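You operate a simulated robot arm through the tools that you are given. There is no shell and no other tool.

Carry out the task below with a simulated robot arm. There is one attempt and no reset: what you move stays moved.

## Task
Give the orange jar two measures of clay and mix till light gold.
Fine: measure knob back to its red mark; mix at the viewer and leave the jar there, mixer off.

Only the result counts: the job must be done as asked and must still hold three seconds after the hand-in. Knocking over, shifting, dropping, spilling or breaking anything else fails it.

## Robot
A 5-joint arm with a two-finger parallel gripper, fixed in place. Base frame: the origin is at the foot of the arm, x ahead of it, y to its left, z up; the work surface is at about z = 0. Readings come in mm, rad, newtons and seconds.
With the tool pointing down near the work surface it reaches from about 260 to 680 mm from the base axis. Its first joint turns from -1.152 to 1.152 rad. The tool tilts only in the upright plane through the base axis and itself; it spins freely about its own axis. Payload 2.9 kg.
The tool frame sits at the grasp point between the pads (the TCP): z along the fingers, y along the line on which they close. The tips reach 30 mm beyond it. Largest opening 110 mm; finger width 20, thickness 10; the body of the gripper, 48 by 112 mm, starts 55 mm behind the TCP.
Orientation is told as [roll, pitch, yaw] about the base's x, y, z axes, in that order, counted from this pose: with the fingers straight down and closing along the base's y, the tool's x points along the base's -x, its y along +y and its z along -z.

## Interface
- The arm moves only by the tool apply_moves. Its argument "rows" is a list of rows, each an object of numbers (a shift or turn left out is 0, a gripper value left out holds the last): "tx", "ty", "tz": the shift along the tool's x, y, z in mm; "ax", "ay", "az": the turn, a rotation vector about the tool's x, y, z in rad; "grip": the finger opening in mm, from 0 to 110. In form: [{"tx": .., "ty": .., "tz": .., "ax": .., "ay": .., "az": .., "grip": ..}, ...]. A call has 1 to 20 rows; each row is the pose to reach, as a shift and turn from the pose commanded when the call began, along the tool's axes at that moment. Rows are played at 5 a second. More than 50 mm and 0.15 rad between two rows, or a gripper value outside its range, and nothing of the call is played. Where a pose cannot be reached the arm comes as near as it can. A force on the tool above 60 N (or 10 N above the force at the start of the call, whichever is more), or a blocked arm, ends the call early, and 0.2 s more pass. Each finger travels about 108 mm/s and halts on what it meets, pressing with about 42 N; the grip force reading is that of the motor and also rises with nothing between the fingers. The clock runs only during rows and for 0.2 s after the last one: add rows that repeat a pose to give the fingers time. It gives the time, the measured TCP pose, the force on the tool (base axes), the opening and the grip force at its end, in the units of the frame above (readings bear some noise), with the torque about the TCP (base axes, N m) and any sound that the robot's microphone picked up.
- Cameras (640 x 400 px; columns grow to the right, rows downward): "scene" is fixed at [31.1, -446.1, 603.9]; the picture's right is [0.82, -0.57, 0.00], its down [-0.32, -0.46, -0.83] and it looks along [0.47, 0.68, -0.56] (base axes); focal length 255 px, centre (320, 200). "wrist" rides on the gripper at [72, 17, -103] in the tool frame; the picture's right is [-0.23, 0.97, 0.00], its down [-0.76, -0.18, -0.62] and it looks along [-0.61, -0.14, 0.78] (tool axes); focal length 222 px, centre (320, 200). There is no depth. A picture from a camera that has moved, and an enlarged one, comes with that camera's place and axes in the base frame and with its lens.
- grab_frame(camera): a new picture of that camera. It takes no simulated time.
- enlarge(camera, box): a new picture of the part [left, top, right, bottom] of that camera's present view, enlarged. It takes no simulated time.
- close_job(): hands the job in; it is judged then, once.

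Places have to be worked out from the pictures, the camera data and where the tool is seen. Open the gripper and draw the arm clear of the work before you hand the job in, unless the task says otherwise.

The tools are called after "Emit:" as a command line: name --argument value ..., lists and objects as JSON in quotes. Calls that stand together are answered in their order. apply_moves: Moves the arm, as the interface text tells. Its arguments: {"type":"object","properties":{"rows":{"type":"array","items":{"type":"object","properties":{"tx":{"type":"number"},"ty":{"type":"number"},"tz":{"type":"number"},"ax":{"type":"number"},"ay":{"type":"number"},"az":{"type":"number"},"grip":{"type":"number"}}}}},"required":["rows"]} The other tools are called the same way: grab_frame (camera) takes a picture; enlarge (camera, box) takes an enlarged picture of a part of a camera's view; close_job () hands the job in.

At the start:

```text
t: 0.0
tool_pos: [383.4, -60.8, 458.0]
tool_rot: [0.001, 0.0, 0.001]
ft_force: [0.0, 0.2, -0.8]
moment: [-0.01, -0.01, -0.01]
gripper_width: 109.9
grip_force: 0.0
```

scene: 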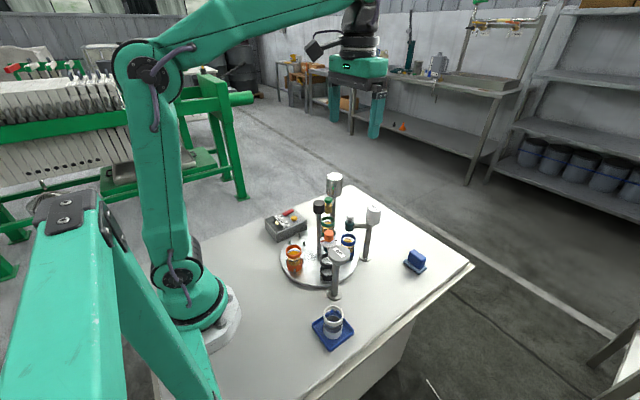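
wrist: 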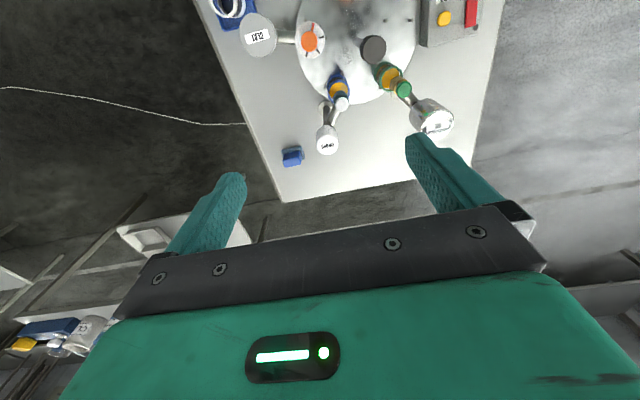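

I start by enlarging the work area in both views to identify the stations, jars, knobs and labels.

Emit:
enlarge --camera "scene" --box '[240, 160, 400, 290]'

Emit:
enlarge --camera "scene" --box '[290, 230, 450, 370]'

Emit:
enlarge --camera "wrist" --box '[200, 0, 500, 190]'

```text
3.08 times, centred on (320, 225) of scene
camera zoom: at [31.1, -446.1, 603.9], right [0.82, -0.57, 0.0], down [-0.32, -0.46, -0.83], along [0.47, 0.68, -0.56], focal length 785 px, centre (320, 123)
```

zoom: 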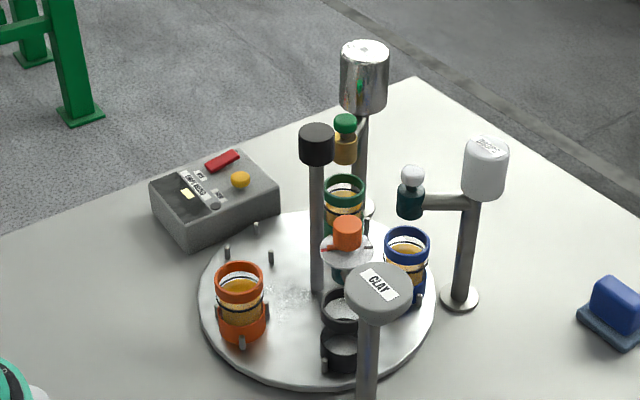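

```text
2.86 times, centred on (370, 300) of scene
camera zoom: at [31.1, -446.1, 603.9], right [0.82, -0.57, 0.0], down [-0.32, -0.46, -0.83], along [0.47, 0.68, -0.56], focal length 729 px, centre (177, -86)
```

zoom: 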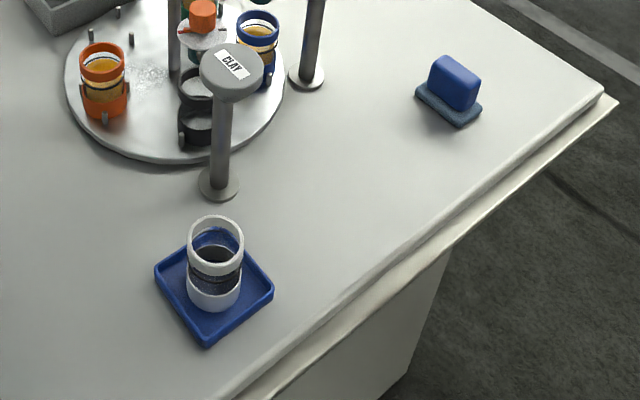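

```text
2.11 times, centred on (350, 95) of wrist
camera zoom: at [310.9, -42.9, 561.6], right [0.23, 0.97, 0.0], down [0.76, -0.18, 0.62], along [0.61, -0.14, -0.78], focal length 468 px, centre (257, 421)
```

zoom: 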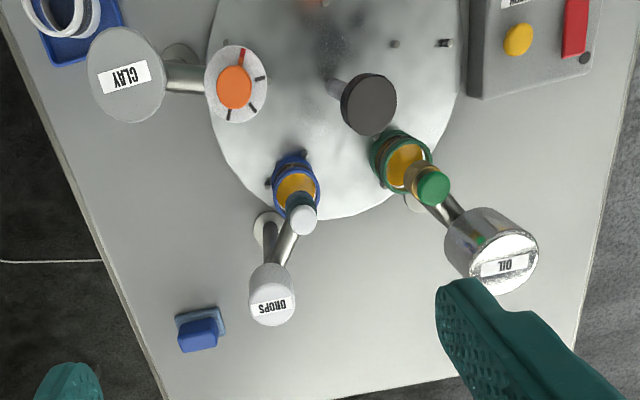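

The table holds a turntable with orange, blue and green jars plus empty seats. Around it are CLAY, DROPS and OIL posts and a control box. I draw the tool back towards the base, staying high, to get a better wrist view of the whole table.

Emit:
apply_moves --rows '[{"tx": 40}, {"tx": 80}, {"tx": 110}, {"tx": 110}]'

Emit:
grab_frame --camera "wrist"

Emit:
grab_frame --camera "scene"

```text
t: 1.0
tool_pos: [274.3, -61.0, 454.5]
tool_rot: [-0.001, -0.001, 0.0]
ft_force: [0.0, 0.4, 0.7]
moment: [-0.01, 0.0, 0.0]
gripper_width: 109.8
grip_force: 0.0
```

```text
taken
camera wrist: at [202.4, -42.6, 558.3], right [0.23, 0.97, 0.0], down [0.76, -0.18, 0.62], along [0.61, -0.14, -0.78], focal length 222 px, centre (320, 200)
```

wrist: 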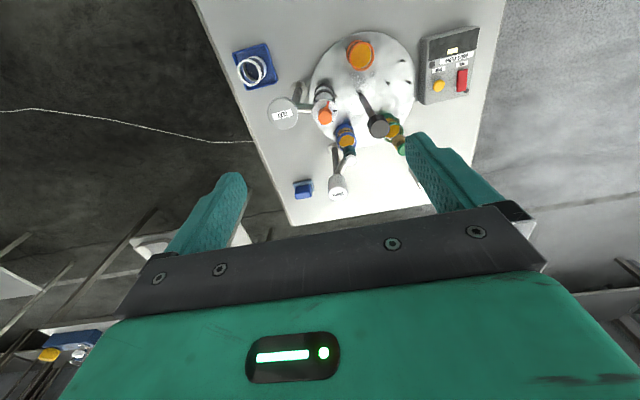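

```text
taken
```

scene: 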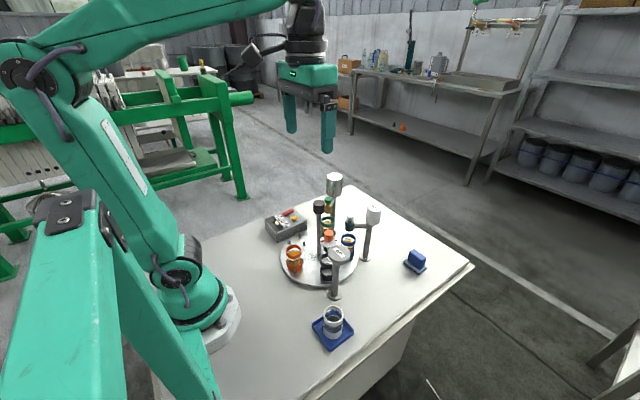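

I can now see the whole table, so I enlarge the turntable area and the control box.

Emit:
enlarge --camera "wrist" --box '[270, 20, 430, 120]'

Emit:
enlarge --camera "wrist" --box '[400, 20, 490, 110]'

Emit:
enlarge --camera "wrist" --box '[260, 70, 420, 200]'

Emit:
enlarge --camera "scene" --box '[260, 200, 310, 245]'

```text
4.00 times, centred on (350, 70) of wrist
camera zoom: at [202.4, -42.6, 558.3], right [0.23, 0.97, 0.0], down [0.76, -0.18, 0.62], along [0.61, -0.14, -0.78], focal length 888 px, centre (200, 720)
```

zoom: 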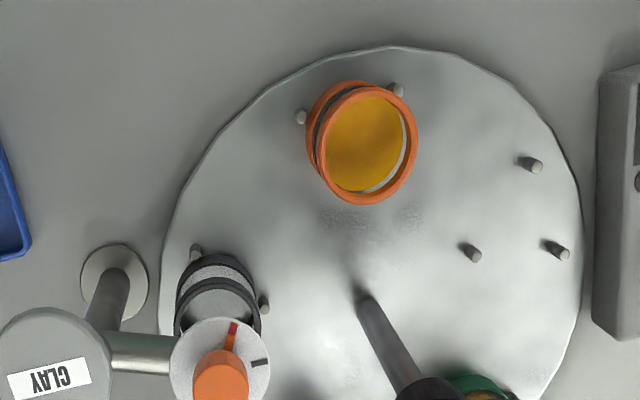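

```text
4.44 times, centred on (445, 65) of wrist
camera zoom: at [202.4, -42.6, 558.3], right [0.23, 0.97, 0.0], down [0.76, -0.18, 0.62], along [0.61, -0.14, -0.78], focal length 987 px, centre (-236, 800)
```

zoom: 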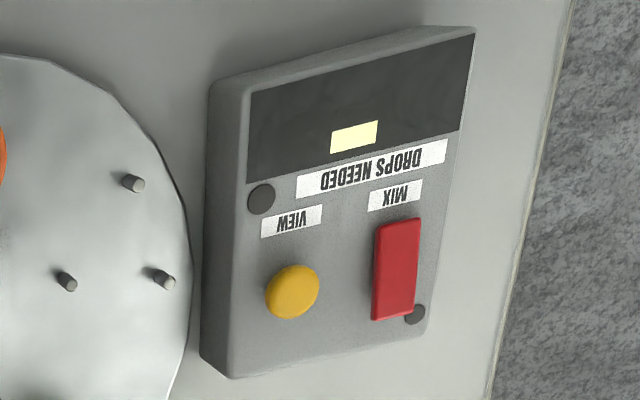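

```text
3.08 times, centred on (340, 135) of wrist
camera zoom: at [202.4, -42.6, 558.3], right [0.23, 0.97, 0.0], down [0.76, -0.18, 0.62], along [0.61, -0.14, -0.78], focal length 684 px, centre (258, 400)
```

zoom: 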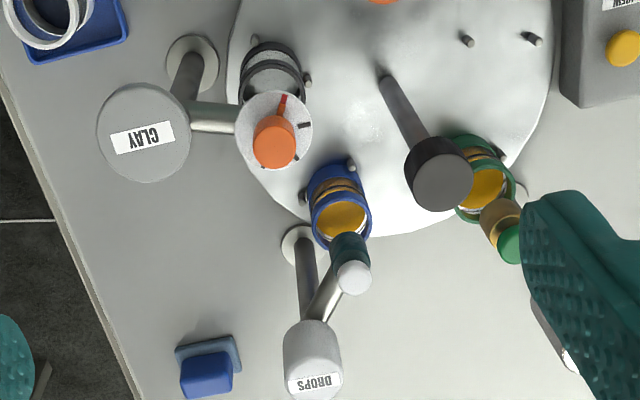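

```text
8.89 times, centred on (285, 222) of scene
camera zoom: at [31.0, -446.1, 603.9], right [0.82, -0.57, 0.0], down [-0.32, -0.46, -0.83], along [0.47, 0.68, -0.56], focal length 2268 px, centre (631, 0)
```

zoom: 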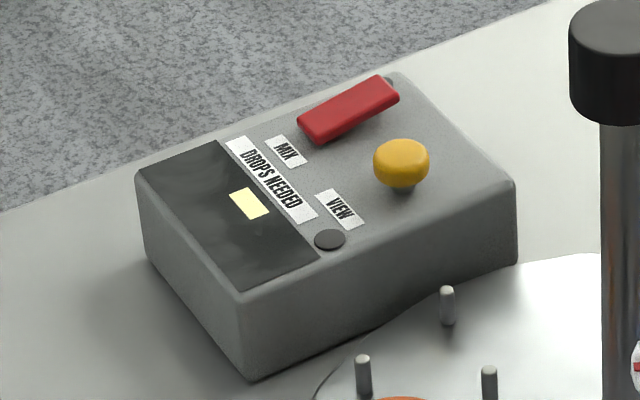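

The empty seat (three pins) appears to be at the viewer box, and the clay spout sits at about (325,-63). The black cap on the central post looks like the turntable's handle. I lower the camera to read the clay dial and the panel more closely.

Emit:
apply_moves --rows '[{"tz": 40}, {"tz": 80}, {"tz": 115}, {"tz": 115}]'

Emit:
grab_frame --camera "wrist"

Emit:
enlarge --camera "wrist" --box '[270, 90, 390, 170]'

Emit:
enlarge --camera "wrist" --box '[420, 0, 560, 110]'

```text
t: 2.0
tool_pos: [274.6, -59.0, 342.2]
tool_rot: [0.0, -0.001, 0.002]
ft_force: [0.2, 0.2, 0.7]
moment: [0.02, 0.02, 0.0]
gripper_width: 109.7
grip_force: 0.0
```

```text
taken
camera wrist: at [202.8, -41.9, 445.2], right [0.23, 0.97, 0.0], down [0.76, -0.18, 0.62], along [0.61, -0.14, -0.78], focal length 222 px, centre (320, 200)
```

wrist: 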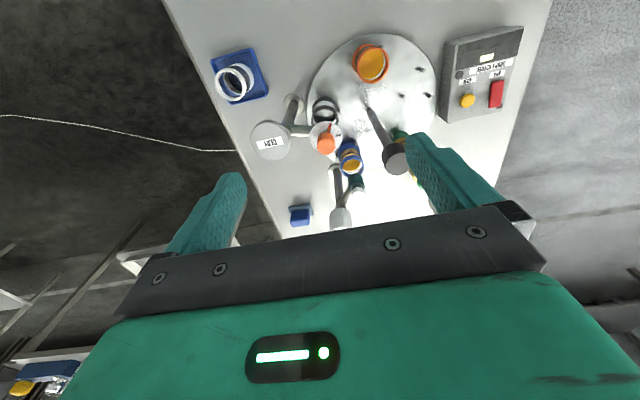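

```text
5.00 times, centred on (330, 130) of wrist
camera zoom: at [202.8, -41.9, 445.2], right [0.23, 0.97, 0.0], down [0.76, -0.18, 0.62], along [0.61, -0.14, -0.78], focal length 1111 px, centre (270, 550)
```

zoom: 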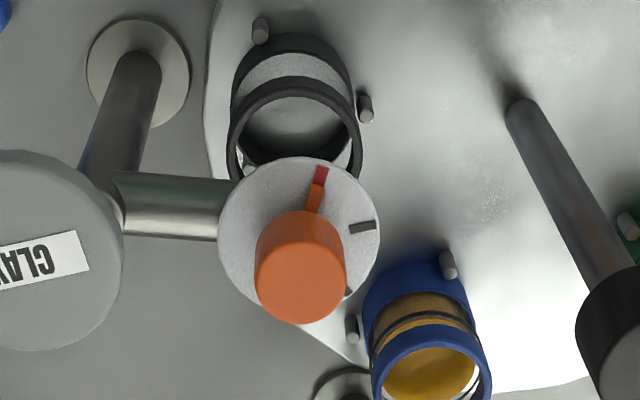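

```text
3.64 times, centred on (490, 55) of wrist
camera zoom: at [202.8, -41.9, 445.2], right [0.23, 0.97, 0.0], down [0.76, -0.18, 0.62], along [0.61, -0.14, -0.78], focal length 808 px, centre (-298, 727)
```

zoom: 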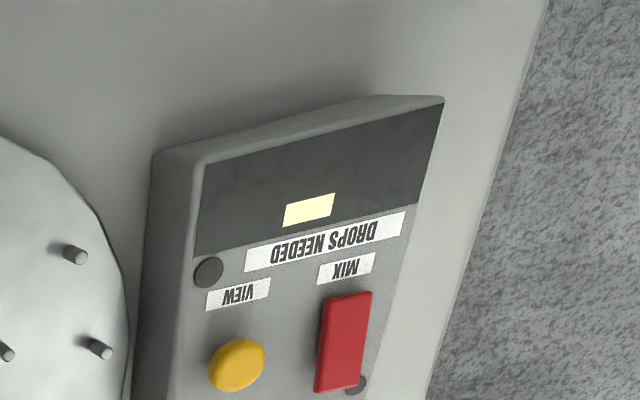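

The clay knob's pointer sits at its red mark, with dark marks further clockwise, and a black empty jar is under the spout. Next I move over the viewer box to read its panel closely.

Emit:
apply_moves --rows '[{"ty": 40}, {"ty": 80}, {"ty": 120}, {"ty": 160}, {"ty": 205}, {"ty": 205, "tz": 45}, {"ty": 205, "tz": 92}, {"ty": 205, "tz": 92}]'

Emit:
grab_frame --camera "wrist"

Emit:
enlarge --camera "wrist" --box '[250, 60, 450, 200]'

```text
t: 3.8
tool_pos: [273.9, 144.0, 250.4]
tool_rot: [-0.001, 0.001, 0.0]
ft_force: [0.6, -0.4, 0.2]
moment: [-0.04, -0.02, 0.01]
gripper_width: 109.9
grip_force: 0.0
```

```text
taken
camera wrist: at [201.2, 161.1, 353.6], right [0.23, 0.97, 0.0], down [0.76, -0.18, 0.62], along [0.61, -0.14, -0.78], focal length 222 px, centre (320, 200)
```

wrist: 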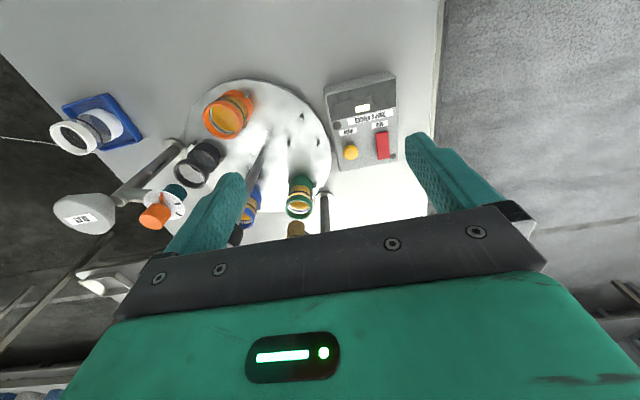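

```text
2.86 times, centred on (350, 130) of wrist
camera zoom: at [201.2, 161.1, 353.6], right [0.23, 0.97, 0.0], down [0.76, -0.18, 0.62], along [0.61, -0.14, -0.78], focal length 635 px, centre (234, 400)
```

zoom: 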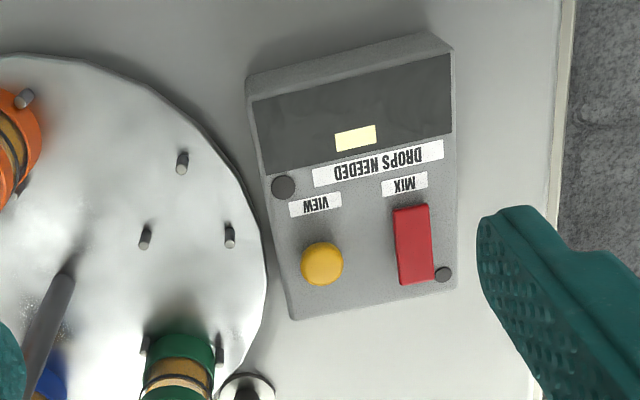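

The panel reads DROPS NEEDED, VIEW (yellow button) and MIX (red switch), with a screen and two small lamps. I judge the turntable cap to be near (351, 19, 212), so I move above it to check the alignment.

Emit:
apply_moves --rows '[{"tz": -40}, {"tz": -60, "ty": -35, "tx": -20}, {"tz": -60, "ty": -75, "tx": -45}, {"tz": -60, "ty": -115, "tx": -70}, {"tz": -60, "ty": -125, "tx": -77}, {"tz": -60, "ty": -125, "tx": -77}]'

Emit:
grab_frame --camera "wrist"

Emit:
grab_frame --camera "scene"

```text
t: 5.2
tool_pos: [350.9, 18.4, 310.7]
tool_rot: [-0.001, -0.002, -0.001]
ft_force: [0.6, -0.2, -0.5]
moment: [0.01, -0.02, -0.02]
gripper_width: 110.0
grip_force: 0.1
```

```text
taken
camera wrist: at [278.7, 36.5, 415.6], right [0.23, 0.97, 0.0], down [0.76, -0.18, 0.62], along [0.61, -0.14, -0.78], focal length 222 px, centre (320, 200)
```

wrist: 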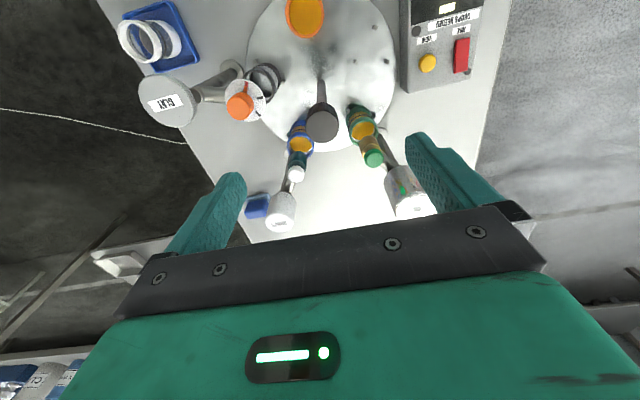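

```text
taken
```

scene: 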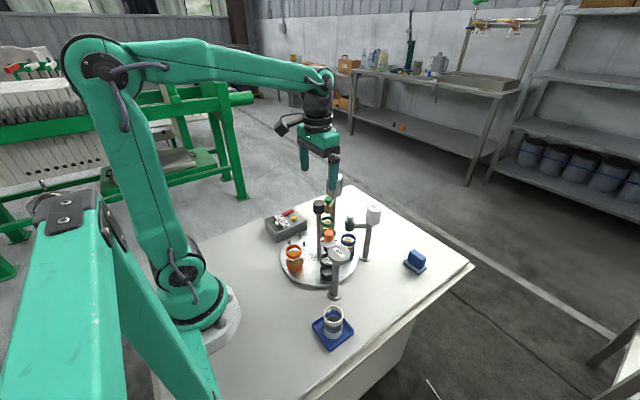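

Emit:
enlarge --camera "wrist" --box '[220, 60, 420, 200]'

Emit:
enlarge --camera "scene" --box '[270, 130, 410, 300]'

```text
2.86 times, centred on (320, 130) of wrist
camera zoom: at [278.7, 36.5, 415.6], right [0.23, 0.97, 0.0], down [0.76, -0.18, 0.62], along [0.61, -0.14, -0.78], focal length 635 px, centre (320, 400)
```

zoom: 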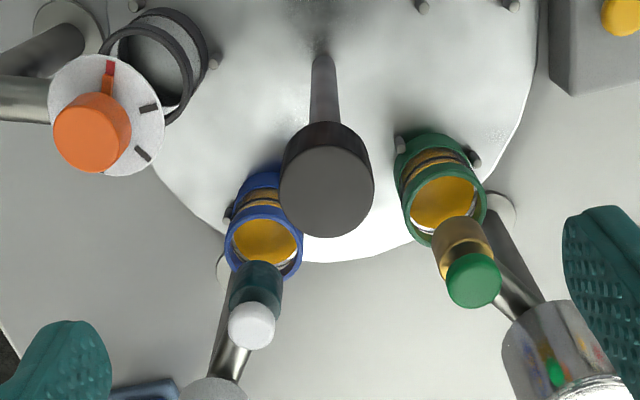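

```text
2.35 times, centred on (340, 215) of scene
camera zoom: at [31.1, -446.1, 603.9], right [0.82, -0.57, 0.0], down [-0.32, -0.46, -0.83], along [0.47, 0.68, -0.56], focal length 600 px, centre (273, 165)
```

zoom: 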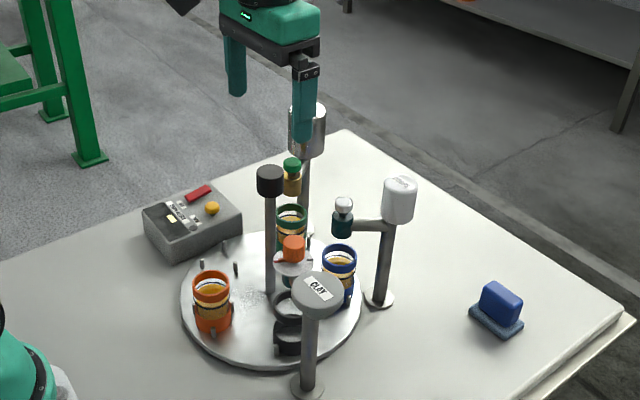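

The cap is centred under the tool to within about 2 mm, with a diameter of about 31 mm and a top around z=212. I lower with the fingers partly closed and the pads level with the cap.

Emit:
apply_moves --rows '[{"tx": -1.5, "ty": 2, "grip": 70}, {"tx": -1.5, "ty": 2, "tz": 40, "grip": 70}, {"tx": -1.5, "ty": 2, "tz": 75, "grip": 70}, {"tx": -1.5, "ty": 2, "tz": 95, "grip": 70}, {"tx": -1.5, "ty": 2, "tz": 108, "grip": 70}, {"tx": -1.5, "ty": 2, "tz": 108, "grip": 70}]'

Emit:
grab_frame --camera "wrist"

Emit:
enlarge --camera "scene" --box '[270, 130, 410, 300]'

```text
t: 6.6
tool_pos: [351.6, 21.8, 202.0]
tool_rot: [0.001, 0.0, 0.001]
ft_force: [-0.2, -0.4, -0.4]
moment: [0.02, 0.02, 0.0]
gripper_width: 69.8
grip_force: 0.1
```

```text
taken
camera wrist: at [278.9, 38.7, 304.6], right [0.23, 0.97, 0.0], down [0.76, -0.18, 0.62], along [0.61, -0.14, -0.78], focal length 222 px, centre (320, 200)
```

wrist: 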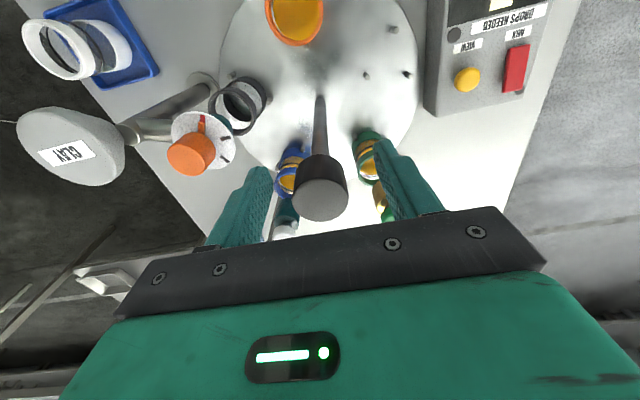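

```text
2.35 times, centred on (340, 215) of scene
camera zoom: at [31.1, -446.1, 603.9], right [0.82, -0.57, 0.0], down [-0.32, -0.46, -0.83], along [0.47, 0.68, -0.56], focal length 600 px, centre (273, 165)
```

zoom: 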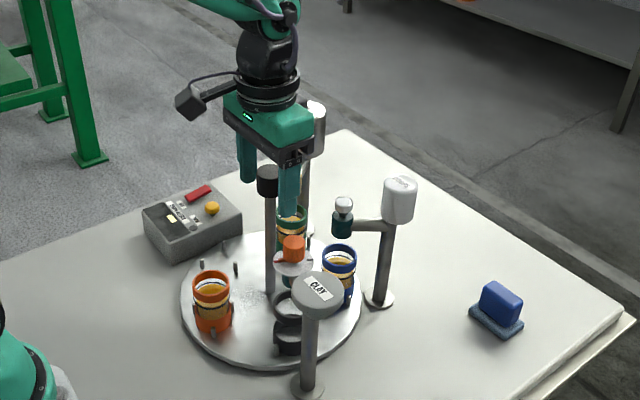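

The cap sits centrally between the fingers. I close on it and check the grip before turning.

Emit:
apply_moves --rows '[{"grip": 20}, {"grip": 20}, {"grip": 20}]'

```text
t: 7.4
tool_pos: [351.3, 19.9, 201.8]
tool_rot: [0.0, 0.001, -0.002]
ft_force: [1.9, -26.8, -3.0]
moment: [-0.17, -0.18, -0.11]
gripper_width: 31.2
grip_force: 45.0
```

Gripped at 31.2 mm, but with a 27 N side load toward -y, so the cap centre lies slightly to -y. I shift a little to relieve it.

Emit:
apply_moves --rows '[{"ty": -1.0, "grip": 20}, {"ty": -1.5, "grip": 20}, {"ty": -1.5, "grip": 20}]'

```text
t: 8.2
tool_pos: [350.6, 20.9, 201.1]
tool_rot: [0.001, 0.001, 0.002]
ft_force: [1.4, -0.4, -21.5]
moment: [0.09, -0.8, 0.04]
gripper_width: 31.1
grip_force: 44.8
```

Emit:
apply_moves --rows '[{"grip": 20}, {"grip": 20}]'

```text
t: 8.8
tool_pos: [350.9, 19.8, 202.3]
tool_rot: [-0.001, 0.003, 0.0]
ft_force: [2.4, 12.2, -27.8]
moment: [0.06, -0.15, 0.08]
gripper_width: 30.9
grip_force: 44.8
```

The residual loads are small and vary as expected for a rigid grip. I start a slow counter-clockwise turn (seen from above) and check whether the turntable follows.

Emit:
apply_moves --rows '[{"az": -0.05, "grip": 20}, {"az": -0.1, "grip": 20}, {"az": -0.15, "grip": 20}, {"az": -0.2, "grip": 20}, {"az": -0.2, "grip": 20}]'

Emit:
enlarge --camera "scene" --box '[270, 130, 410, 300]'

```text
t: 10.0
tool_pos: [351.9, 19.2, 201.0]
tool_rot: [0.001, 0.002, 0.202]
ft_force: [0.0, -4.4, -29.2]
moment: [0.05, -0.48, 0.03]
gripper_width: 30.6
grip_force: 44.9
```

```text
2.35 times, centred on (340, 215) of scene
camera zoom: at [31.2, -446.1, 603.9], right [0.82, -0.57, 0.0], down [-0.32, -0.46, -0.83], along [0.47, 0.68, -0.56], focal length 600 px, centre (273, 165)
```

zoom: 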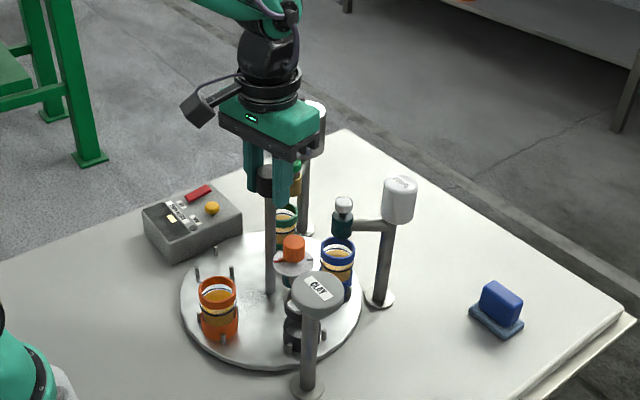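

The turntable follows the cap and all jars move steadily. I continue to about 72 degrees total, one seat pitch, to bring the orange jar under the clay spout.

Emit:
apply_moves --rows '[{"az": -0.05, "grip": 20}, {"az": -0.11, "grip": 20}, {"az": -0.17, "grip": 20}, {"az": -0.23, "grip": 20}, {"az": -0.29, "grip": 20}, {"az": -0.35, "grip": 20}, {"az": -0.41, "grip": 20}, {"az": -0.47, "grip": 20}, {"az": -0.53, "grip": 20}, {"az": -0.59, "grip": 20}, {"az": -0.65, "grip": 20}, {"az": -0.71, "grip": 20}, {"az": -0.77, "grip": 20}, {"az": -0.83, "grip": 20}, {"az": -0.89, "grip": 20}, {"az": -0.95, "grip": 20}, {"az": -1.0, "grip": 20}, {"az": -1.04, "grip": 20}, {"az": -1.057, "grip": 20}, {"az": -1.057, "grip": 20}]'

Emit:
enlarge --camera "scene" --box '[270, 130, 410, 300]'

Emit:
grab_frame --camera "wrist"

```text
t: 11.6
tool_pos: [352.1, 17.4, 202.5]
tool_rot: [0.0, -0.001, 0.593]
ft_force: [3.7, -2.9, -1.6]
moment: [-0.38, 0.36, -0.02]
gripper_width: 30.7
grip_force: 44.8
stopped in row 7: the force on the tool passed its limit at 60 N (the readings are from after the stop); the commanded pose is now the measured one
```

```text
2.35 times, centred on (340, 215) of scene
camera zoom: at [31.1, -446.0, 603.9], right [0.82, -0.57, 0.0], down [-0.32, -0.46, -0.83], along [0.47, 0.68, -0.56], focal length 600 px, centre (273, 165)
```

zoom: 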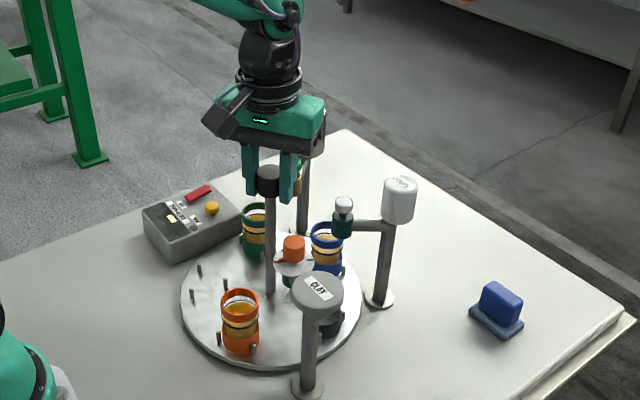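

```text
taken
camera wrist: at [282.6, -7.5, 306.0], right [-0.35, 0.94, 0.0], down [0.73, 0.28, 0.62], along [0.58, 0.22, -0.78], focal length 222 px, centre (320, 200)
```

wrist: 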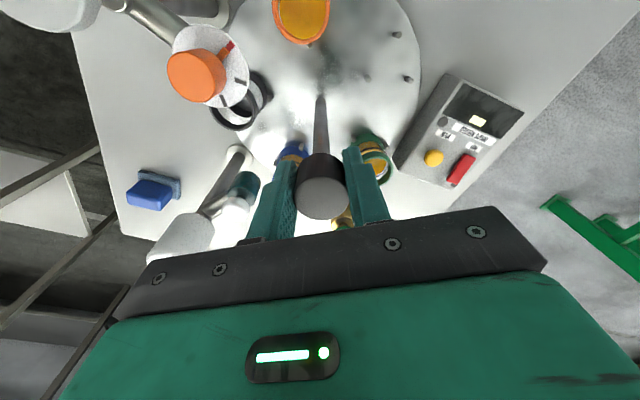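

The call stopped on a force spike, probably from a small eccentricity between the tool and cap axes, since the loads are now near zero. Nothing looks in collision, so I continue in short turns and watch the force.

Emit:
apply_moves --rows '[{"az": -0.05, "grip": 20}, {"az": -0.1, "grip": 20}, {"az": -0.15, "grip": 20}, {"az": -0.15, "grip": 20}]'

```text
t: 12.6
tool_pos: [352.4, 17.7, 201.4]
tool_rot: [-0.001, -0.001, 0.741]
ft_force: [6.0, -5.6, -6.6]
moment: [-0.25, 0.05, -0.02]
gripper_width: 31.0
grip_force: 45.4
```

Emit:
apply_moves --rows '[{"az": -0.05, "grip": 20}, {"az": -0.1, "grip": 20}, {"az": -0.15, "grip": 20}, {"az": -0.2, "grip": 20}, {"az": -0.25, "grip": 20}, {"az": -0.25, "grip": 20}]'

Emit:
enlarge --camera "scene" --box '[270, 130, 410, 300]'

Emit:
grab_frame --camera "wrist"

```text
t: 14.0
tool_pos: [353.7, 15.8, 202.4]
tool_rot: [0.0, 0.0, 0.991]
ft_force: [21.5, -36.9, -22.2]
moment: [0.39, -0.2, -0.17]
gripper_width: 30.6
grip_force: 45.3
```

```text
2.35 times, centred on (340, 215) of scene
camera zoom: at [31.2, -446.2, 603.8], right [0.82, -0.57, 0.0], down [-0.32, -0.46, -0.83], along [0.47, 0.68, -0.56], focal length 600 px, centre (273, 165)
```

zoom: 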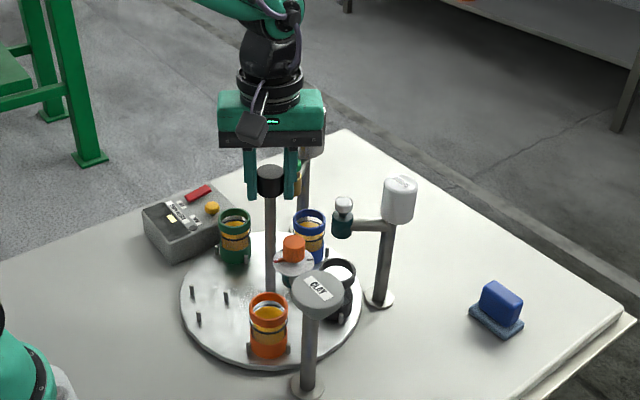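

```text
taken
camera wrist: at [299.1, -33.5, 305.9], right [-0.69, 0.72, 0.0], down [0.57, 0.54, 0.62], along [0.45, 0.43, -0.78], focal length 222 px, centre (320, 200)
```

wrist: 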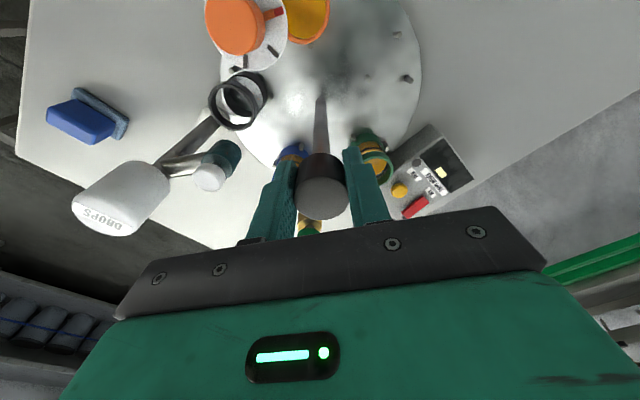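

The turntable is at about 57 degrees with some side load building toward (+x,-y). I shift the tool about 2 mm that way to relieve it before finishing the turn.

Emit:
apply_moves --rows '[{"tx": 0.5, "ty": -0.9, "grip": 20}, {"tx": 1.0, "ty": -1.8, "grip": 20}, {"tx": 1.0, "ty": -1.8, "grip": 20}]'

```text
t: 14.8
tool_pos: [352.2, 16.6, 202.1]
tool_rot: [0.001, 0.0, 0.994]
ft_force: [7.7, -10.2, -20.4]
moment: [0.53, -0.96, -0.04]
gripper_width: 30.7
grip_force: 45.3
```

Emit:
apply_moves --rows '[{"az": -0.05, "grip": 20}, {"az": -0.1, "grip": 20}, {"az": -0.15, "grip": 20}, {"az": -0.2, "grip": 20}, {"az": -0.24, "grip": 20}, {"az": -0.265, "grip": 20}, {"az": -0.265, "grip": 20}]'

Emit:
enlarge --camera "scene" --box '[270, 130, 410, 300]'

Emit:
grab_frame --camera "wrist"

```text
t: 16.4
tool_pos: [354.7, 15.8, 202.3]
tool_rot: [-0.001, 0.0, 1.26]
ft_force: [20.0, 22.7, -25.2]
moment: [0.24, 0.45, 0.01]
gripper_width: 31.1
grip_force: 45.5
```

```text
2.35 times, centred on (340, 215) of scene
camera zoom: at [31.2, -446.0, 603.9], right [0.82, -0.57, 0.0], down [-0.32, -0.46, -0.83], along [0.47, 0.68, -0.56], focal length 600 px, centre (273, 165)
```

zoom: 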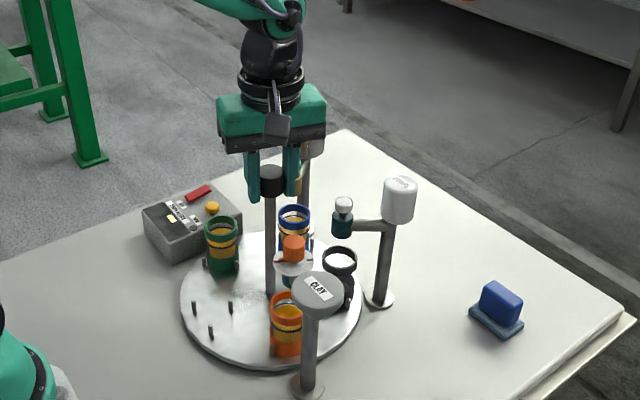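

```text
taken
camera wrist: at [315.4, -46.8, 306.5], right [-0.86, 0.52, 0.0], down [0.4, 0.67, 0.62], along [0.32, 0.53, -0.78], focal length 222 px, centre (320, 200)
```

wrist: 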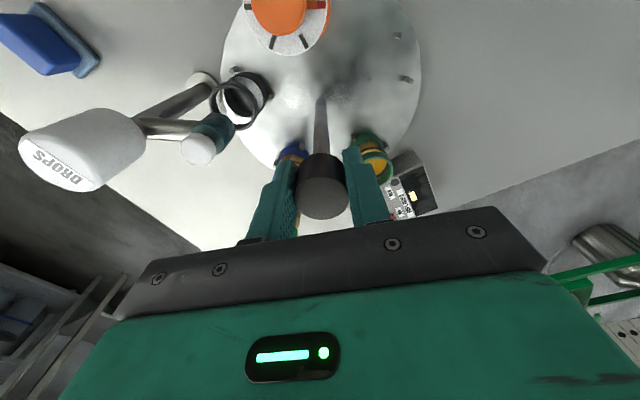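

The turntable has turned one pitch, with the orange jar now under the clay head. I release the cap, lift clear, and check the alignment from above.

Emit:
apply_moves --rows '[{"grip": 50}, {"grip": 70}, {"grip": 70, "tz": -20}, {"grip": 70, "tz": -60}, {"grip": 70, "tz": -105}, {"grip": 70, "tz": -150}, {"grip": 70, "tz": -150}]'

Emit:
grab_frame --camera "wrist"

Emit:
enlarge --camera "scene" --box '[270, 130, 410, 300]'

```text
t: 18.0
tool_pos: [351.7, 15.8, 353.0]
tool_rot: [0.0, -0.002, 1.258]
ft_force: [0.3, 0.3, -0.6]
moment: [-0.01, 0.0, 0.02]
gripper_width: 70.1
grip_force: 0.0
```

```text
taken
camera wrist: at [313.0, -46.8, 456.9], right [-0.86, 0.52, 0.0], down [0.41, 0.67, 0.62], along [0.32, 0.53, -0.78], focal length 222 px, centre (320, 200)
```

wrist: 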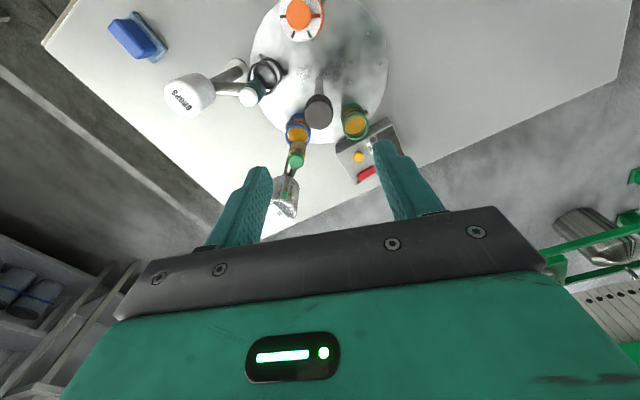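

```text
2.35 times, centred on (340, 215) of scene
camera zoom: at [31.1, -446.1, 603.9], right [0.82, -0.57, 0.0], down [-0.32, -0.46, -0.83], along [0.47, 0.68, -0.56], focal length 600 px, centre (273, 165)
```

zoom: 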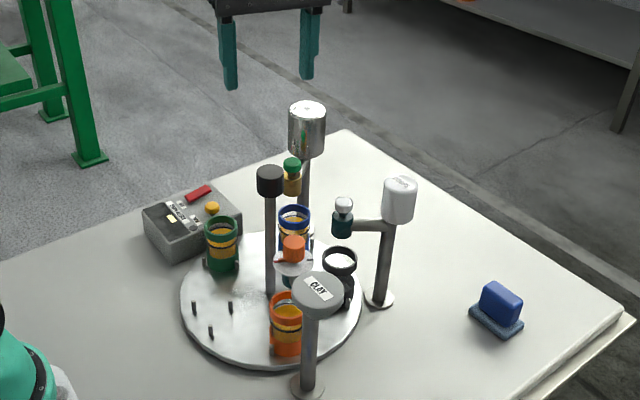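

I enlarge both views to measure the seat alignment after the turn.

Emit:
enlarge --camera "wrist" --box '[230, 0, 410, 120]'

Emit:
enlarge --camera "scene" --box '[275, 205, 375, 285]'

```text
3.33 times, centred on (320, 60) of wrist
camera zoom: at [313.0, -46.8, 456.9], right [-0.86, 0.52, 0.0], down [0.41, 0.67, 0.62], along [0.32, 0.53, -0.78], focal length 740 px, centre (320, 667)
```

zoom: 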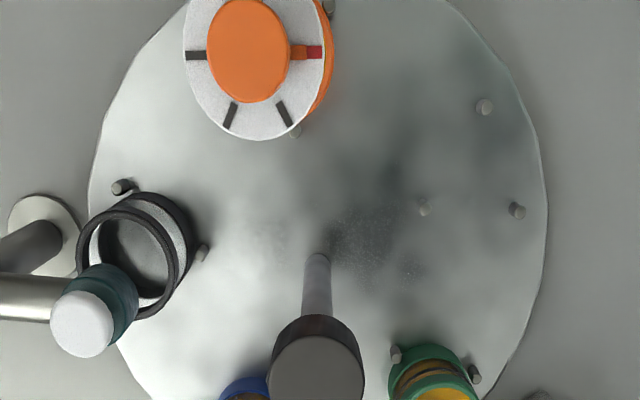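

```text
5.00 times, centred on (325, 245) of scene
camera zoom: at [31.1, -446.1, 603.9], right [0.82, -0.57, 0.0], down [-0.32, -0.46, -0.83], along [0.47, 0.68, -0.56], focal length 1276 px, centre (295, -25)
```

zoom: 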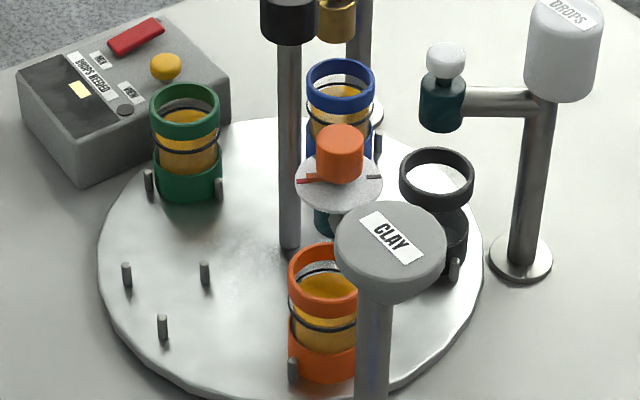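

Measuring the pins before and after gives about 69.5 degrees of turn, so it slipped and is about 2.5 degrees (4 mm) short. I regrip the cap, better centred, to add that small correction.

Emit:
apply_moves --rows '[{"tx": -1.6, "ty": 1.2, "tz": 45, "grip": 60}, {"tx": -1.6, "ty": 1.2, "tz": 90, "grip": 60}, {"tx": -1.6, "ty": 1.2, "tz": 130, "grip": 60}, {"tx": -1.6, "ty": 1.2, "tz": 151, "grip": 60}, {"tx": -1.6, "ty": 1.2, "tz": 151, "grip": 60}, {"tx": -1.6, "ty": 1.2, "tz": 151, "grip": 20}, {"tx": -1.6, "ty": 1.2, "tz": 151, "grip": 20}, {"tx": -1.6, "ty": 1.2, "tz": 151, "grip": 20}]'

```text
t: 19.8
tool_pos: [352.9, 16.3, 201.5]
tool_rot: [-0.005, -0.002, 1.254]
ft_force: [27.7, -11.5, -16.9]
moment: [0.12, 0.61, -0.12]
gripper_width: 30.6
grip_force: 45.3
```

The load is 30 N along the closing line toward +x, so the true axis is about 1.5 mm further that way. I shift to relieve it, then turn 0.05 rad.

Emit:
apply_moves --rows '[{"ty": -1.5, "grip": 20}, {"ty": -1.5, "grip": 20}, {"ty": -1.5, "az": -0.025, "grip": 20}, {"ty": -1.5, "az": -0.05, "grip": 20}, {"ty": -1.5, "az": -0.05, "grip": 20}, {"ty": -1.5, "az": -0.05, "grip": 20}]'

Emit:
enlarge --camera "scene" --box '[275, 205, 375, 285]'

```text
t: 21.2
tool_pos: [354.7, 17.0, 202.0]
tool_rot: [-0.001, -0.001, 1.307]
ft_force: [20.2, -20.5, -23.2]
moment: [-0.19, -0.13, -0.06]
gripper_width: 30.7
grip_force: 44.8
```

```text
5.00 times, centred on (325, 245) of scene
camera zoom: at [31.2, -446.1, 603.9], right [0.82, -0.57, 0.0], down [-0.32, -0.46, -0.83], along [0.47, 0.68, -0.56], focal length 1276 px, centre (295, -25)
```

zoom: 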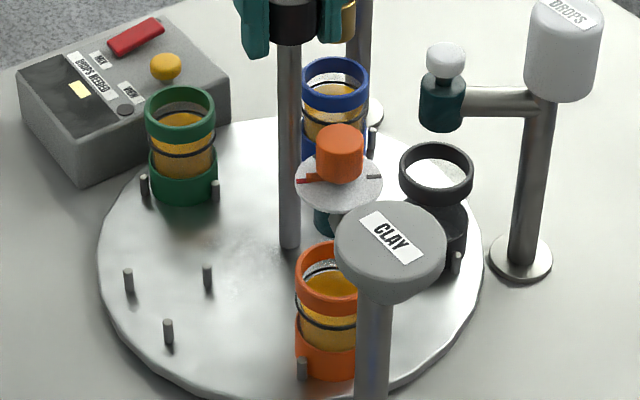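

The blue jar now sits where the green one did at the start, so the alignment matches the original stations. I release the cap and lift clear.

Emit:
apply_moves --rows '[{"grip": 50}, {"grip": 70}, {"grip": 70, "tz": -20}, {"grip": 70, "tz": -60}, {"grip": 70, "tz": -105}, {"grip": 70, "tz": -130}, {"grip": 70, "tz": -130}]'

Emit:
enlarge --camera "scene" --box '[275, 205, 375, 285]'

Emit:
enlarge --camera "wrist" --box '[230, 0, 410, 120]'

```text
t: 22.8
tool_pos: [351.8, 17.9, 331.6]
tool_rot: [0.0, -0.002, 1.305]
ft_force: [-0.4, 0.0, -0.6]
moment: [-0.02, 0.0, 0.01]
gripper_width: 70.0
grip_force: 0.0
```

```text
5.00 times, centred on (325, 245) of scene
camera zoom: at [31.1, -446.1, 603.9], right [0.82, -0.57, 0.0], down [-0.32, -0.46, -0.83], along [0.47, 0.68, -0.56], focal length 1276 px, centre (295, -25)
```

zoom: 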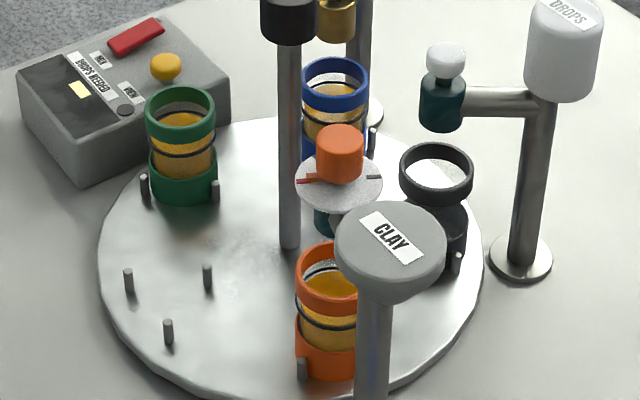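

```text
3.33 times, centred on (320, 60) of wrist
camera zoom: at [316.7, -46.4, 435.6], right [-0.88, 0.47, 0.0], down [0.37, 0.69, 0.62], along [0.29, 0.55, -0.78], focal length 740 px, centre (320, 667)
```

zoom: 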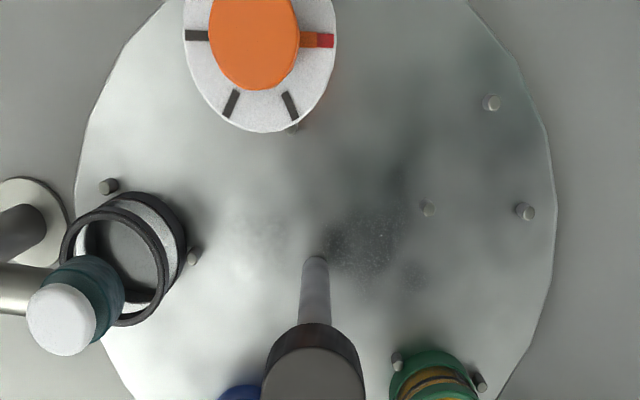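

Alignment holds after release. Next is the clay knob, at about (327,-61) with its top near z=179. I move above it with the closing direction tangential to keep clear of the CLAY head.

Emit:
apply_moves --rows '[{"tx": 42, "ty": 2, "grip": 60}, {"tx": 83, "ty": 3.5, "grip": 50}, {"tx": 83, "ty": 3.5, "tz": 40, "grip": 50}, {"tx": 83, "ty": 3.5, "tz": 80, "grip": 50}, {"tx": 83, "ty": 3.5, "tz": 80, "grip": 50}]'

Emit:
grab_frame --camera "wrist"

Emit:
enlarge --camera "wrist" --box '[240, 80, 400, 200]'

Emit:
enlarge --camera "scene" --box '[275, 165, 395, 285]'

```text
t: 24.0
tool_pos: [327.5, -60.3, 250.4]
tool_rot: [0.001, 0.0, 1.308]
ft_force: [0.0, -0.6, -0.7]
moment: [-0.01, 0.02, 0.02]
gripper_width: 50.0
grip_force: 0.1
```

```text
taken
camera wrist: at [292.0, -124.8, 354.4], right [-0.88, 0.47, 0.0], down [0.37, 0.69, 0.62], along [0.29, 0.55, -0.78], focal length 222 px, centre (320, 200)
```

wrist: 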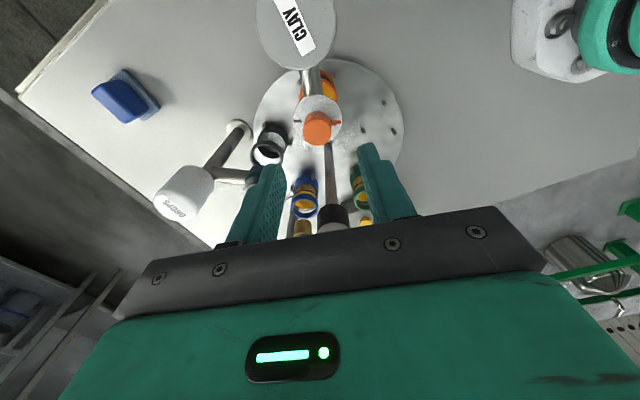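

```text
3.33 times, centred on (320, 140) of wrist
camera zoom: at [292.0, -124.8, 354.4], right [-0.88, 0.47, 0.0], down [0.37, 0.69, 0.62], along [0.29, 0.55, -0.78], focal length 740 px, centre (320, 400)
```

zoom: 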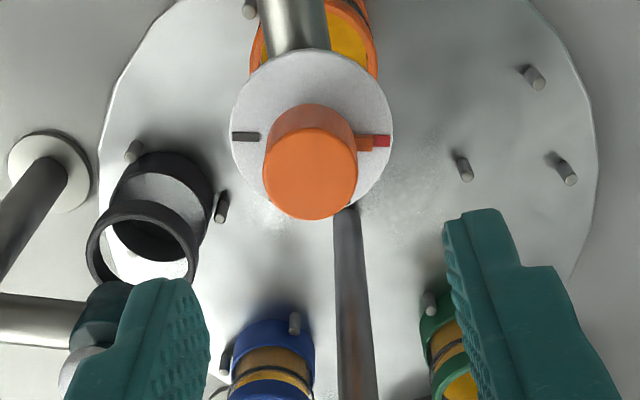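

```text
3.33 times, centred on (335, 225) of scene
camera zoom: at [31.1, -446.1, 603.9], right [0.82, -0.57, 0.0], down [-0.32, -0.46, -0.83], along [0.47, 0.68, -0.56], focal length 850 px, centre (270, 117)
```

zoom: 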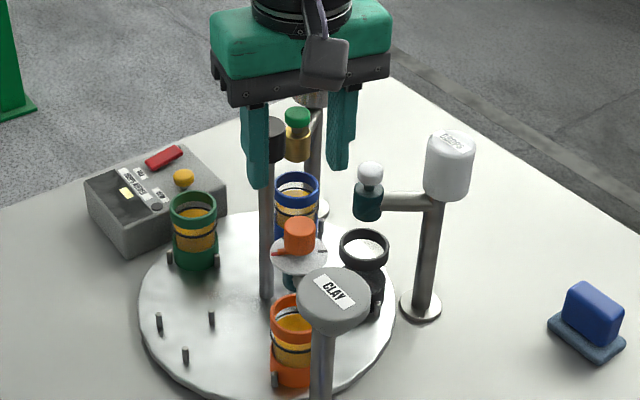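

The knob is about 4 mm off along tool -y and 3.5 mm along tool +x from directly below, with its dial near z=150. I correct and lower until the finger tips are at about z=162, still above the dial.

Emit:
apply_moves --rows '[{"tx": 3.5, "ty": -3.5, "grip": 50}, {"tx": 3.5, "ty": -3.5, "tz": 30, "grip": 50}, {"tx": 3.5, "ty": -3.5, "tz": 50, "grip": 50}, {"tx": 3.5, "ty": -3.5, "tz": 58, "grip": 50}, {"tx": 3.5, "ty": -3.5, "tz": 58, "grip": 50}]'

Emit:
enlarge --camera "wrist" --box '[220, 80, 420, 220]'

Emit:
enlarge --camera "scene" --box '[290, 185, 370, 265]'

```text
t: 25.2
tool_pos: [330.1, -64.8, 192.8]
tool_rot: [0.002, 0.0, 1.306]
ft_force: [-0.3, -0.4, 0.7]
moment: [0.01, 0.01, -0.01]
gripper_width: 50.1
grip_force: 0.1
```

```text
2.86 times, centred on (320, 150) of wrist
camera zoom: at [294.9, -129.2, 296.7], right [-0.88, 0.47, 0.0], down [0.37, 0.69, 0.62], along [0.29, 0.55, -0.78], focal length 635 px, centre (320, 343)
```

zoom: 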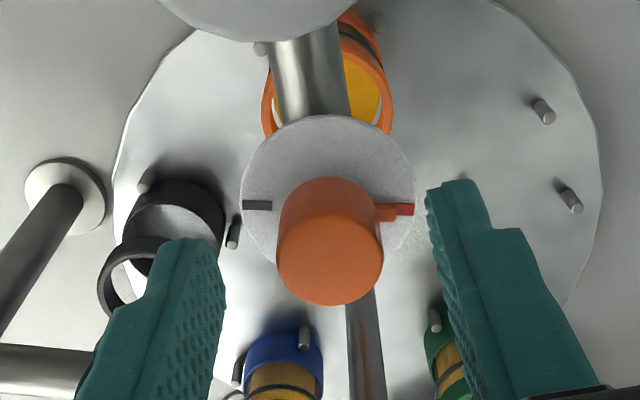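

```text
5.00 times, centred on (330, 225) of scene
camera zoom: at [31.1, -446.1, 603.9], right [0.82, -0.57, 0.0], down [-0.32, -0.46, -0.83], along [0.47, 0.68, -0.56], focal length 1276 px, centre (270, 75)
```

zoom: 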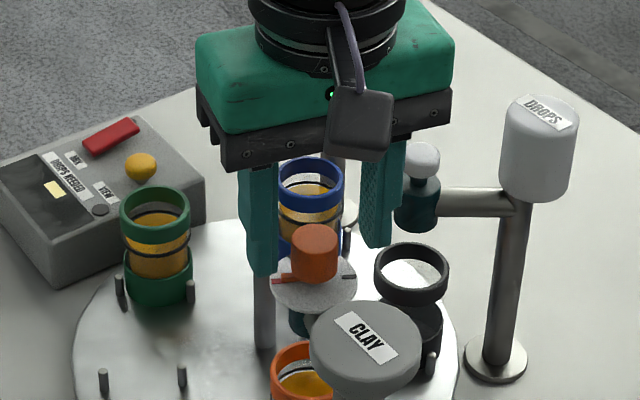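

The knob is centred between the fingers and the tips clear the dial. I shift 2 mm along tool x and close on the knob.

Emit:
apply_moves --rows '[{"tx": 2, "tz": 2, "grip": 50}, {"tx": 2, "tz": 2, "grip": 35}, {"tx": 2, "tz": 2, "grip": 10}, {"tx": 2, "tz": 2, "grip": 10}, {"tx": 2, "tz": 2, "grip": 10}]'

Emit:
enlarge --camera "wrist" --box '[220, 80, 420, 220]'

```text
t: 26.4
tool_pos: [327.6, -66.3, 190.7]
tool_rot: [0.008, 0.0, 1.307]
ft_force: [-26.5, 9.2, 4.1]
moment: [0.22, -0.22, 0.05]
gripper_width: 22.8
grip_force: 45.1
```

```text
2.86 times, centred on (320, 150) of wrist
camera zoom: at [293.3, -131.1, 294.3], right [-0.88, 0.47, 0.01], down [0.38, 0.69, 0.62], along [0.29, 0.55, -0.78], focal length 635 px, centre (320, 343)
```

zoom: 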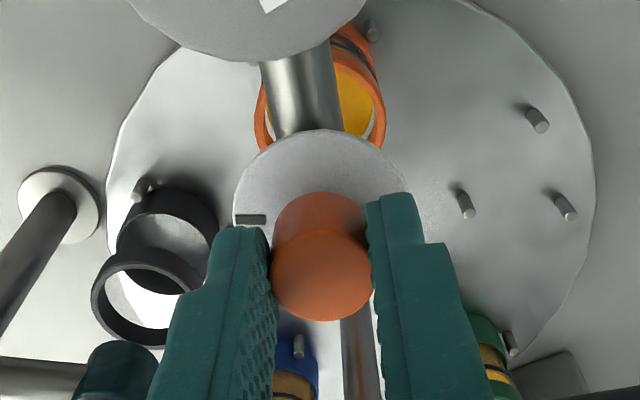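

Knob gripped at 22.8 mm, with a side load of 28 N along tool +y. I relieve it with a 1.3 mm shift.

Emit:
apply_moves --rows '[{"ty": 1.3, "grip": 10}, {"ty": 1.3, "grip": 10}]'

```text
t: 27.0
tool_pos: [327.0, -66.9, 190.7]
tool_rot: [0.008, 0.001, 1.308]
ft_force: [-12.0, 16.9, -12.7]
moment: [0.17, 0.2, -0.01]
gripper_width: 23.1
grip_force: 44.9
```

Now I turn the knob clockwise in small steps, watching force and sound.

Emit:
apply_moves --rows '[{"az": 0.06, "grip": 10}, {"az": 0.12, "grip": 10}, {"az": 0.18, "grip": 10}, {"az": 0.24, "grip": 10}, {"az": 0.3, "grip": 10}, {"az": 0.3, "grip": 10}]'

Emit:
enlarge --camera "wrist" --box '[220, 80, 420, 220]'

Emit:
enlarge --camera "scene" --box '[290, 185, 370, 265]'

```text
t: 28.4
tool_pos: [327.5, -65.1, 190.8]
tool_rot: [0.01, 0.003, 1.007]
ft_force: [-24.0, 44.1, 4.6]
moment: [1.07, -0.21, 0.1]
gripper_width: 23.2
grip_force: 44.7
```

```text
2.86 times, centred on (320, 150) of wrist
camera zoom: at [275.1, -117.6, 294.7], right [-0.7, 0.71, 0.01], down [0.56, 0.55, 0.62], along [0.43, 0.44, -0.79], focal length 635 px, centre (320, 343)
```

zoom: 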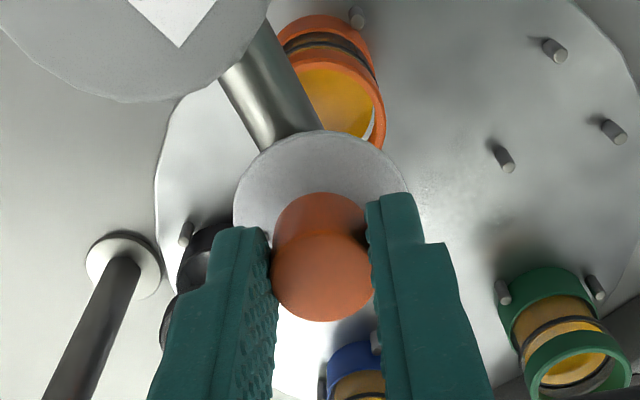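

```text
5.00 times, centred on (330, 225) of scene
camera zoom: at [31.0, -446.0, 603.9], right [0.82, -0.57, 0.0], down [-0.32, -0.46, -0.83], along [0.47, 0.68, -0.56], focal length 1276 px, centre (270, 75)
```

zoom: 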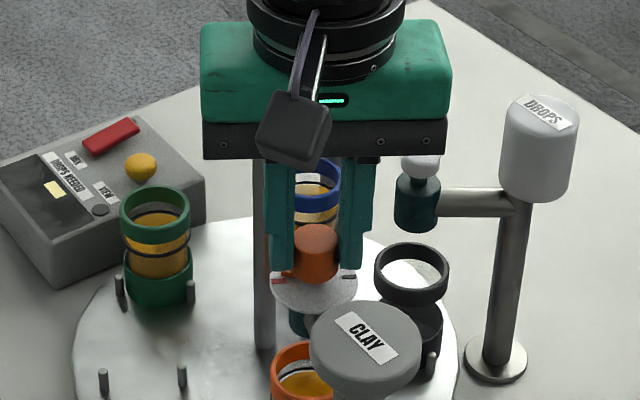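

The pointer is leaving the red mark, and the load of about 50 N points toward (-x,+y). I shift 2 mm that way to stay under the limit.

Emit:
apply_moves --rows '[{"tx": -0.6, "ty": 1.0, "grip": 10}, {"tx": -1.2, "ty": 1.9, "grip": 10}, {"tx": -1.2, "ty": 1.9, "grip": 10}]'

```text
t: 29.2
tool_pos: [326.9, -66.8, 190.0]
tool_rot: [0.007, 0.002, 1.002]
ft_force: [-16.0, 3.3, -9.4]
moment: [-0.89, 0.67, 0.02]
gripper_width: 23.2
grip_force: 45.1
```

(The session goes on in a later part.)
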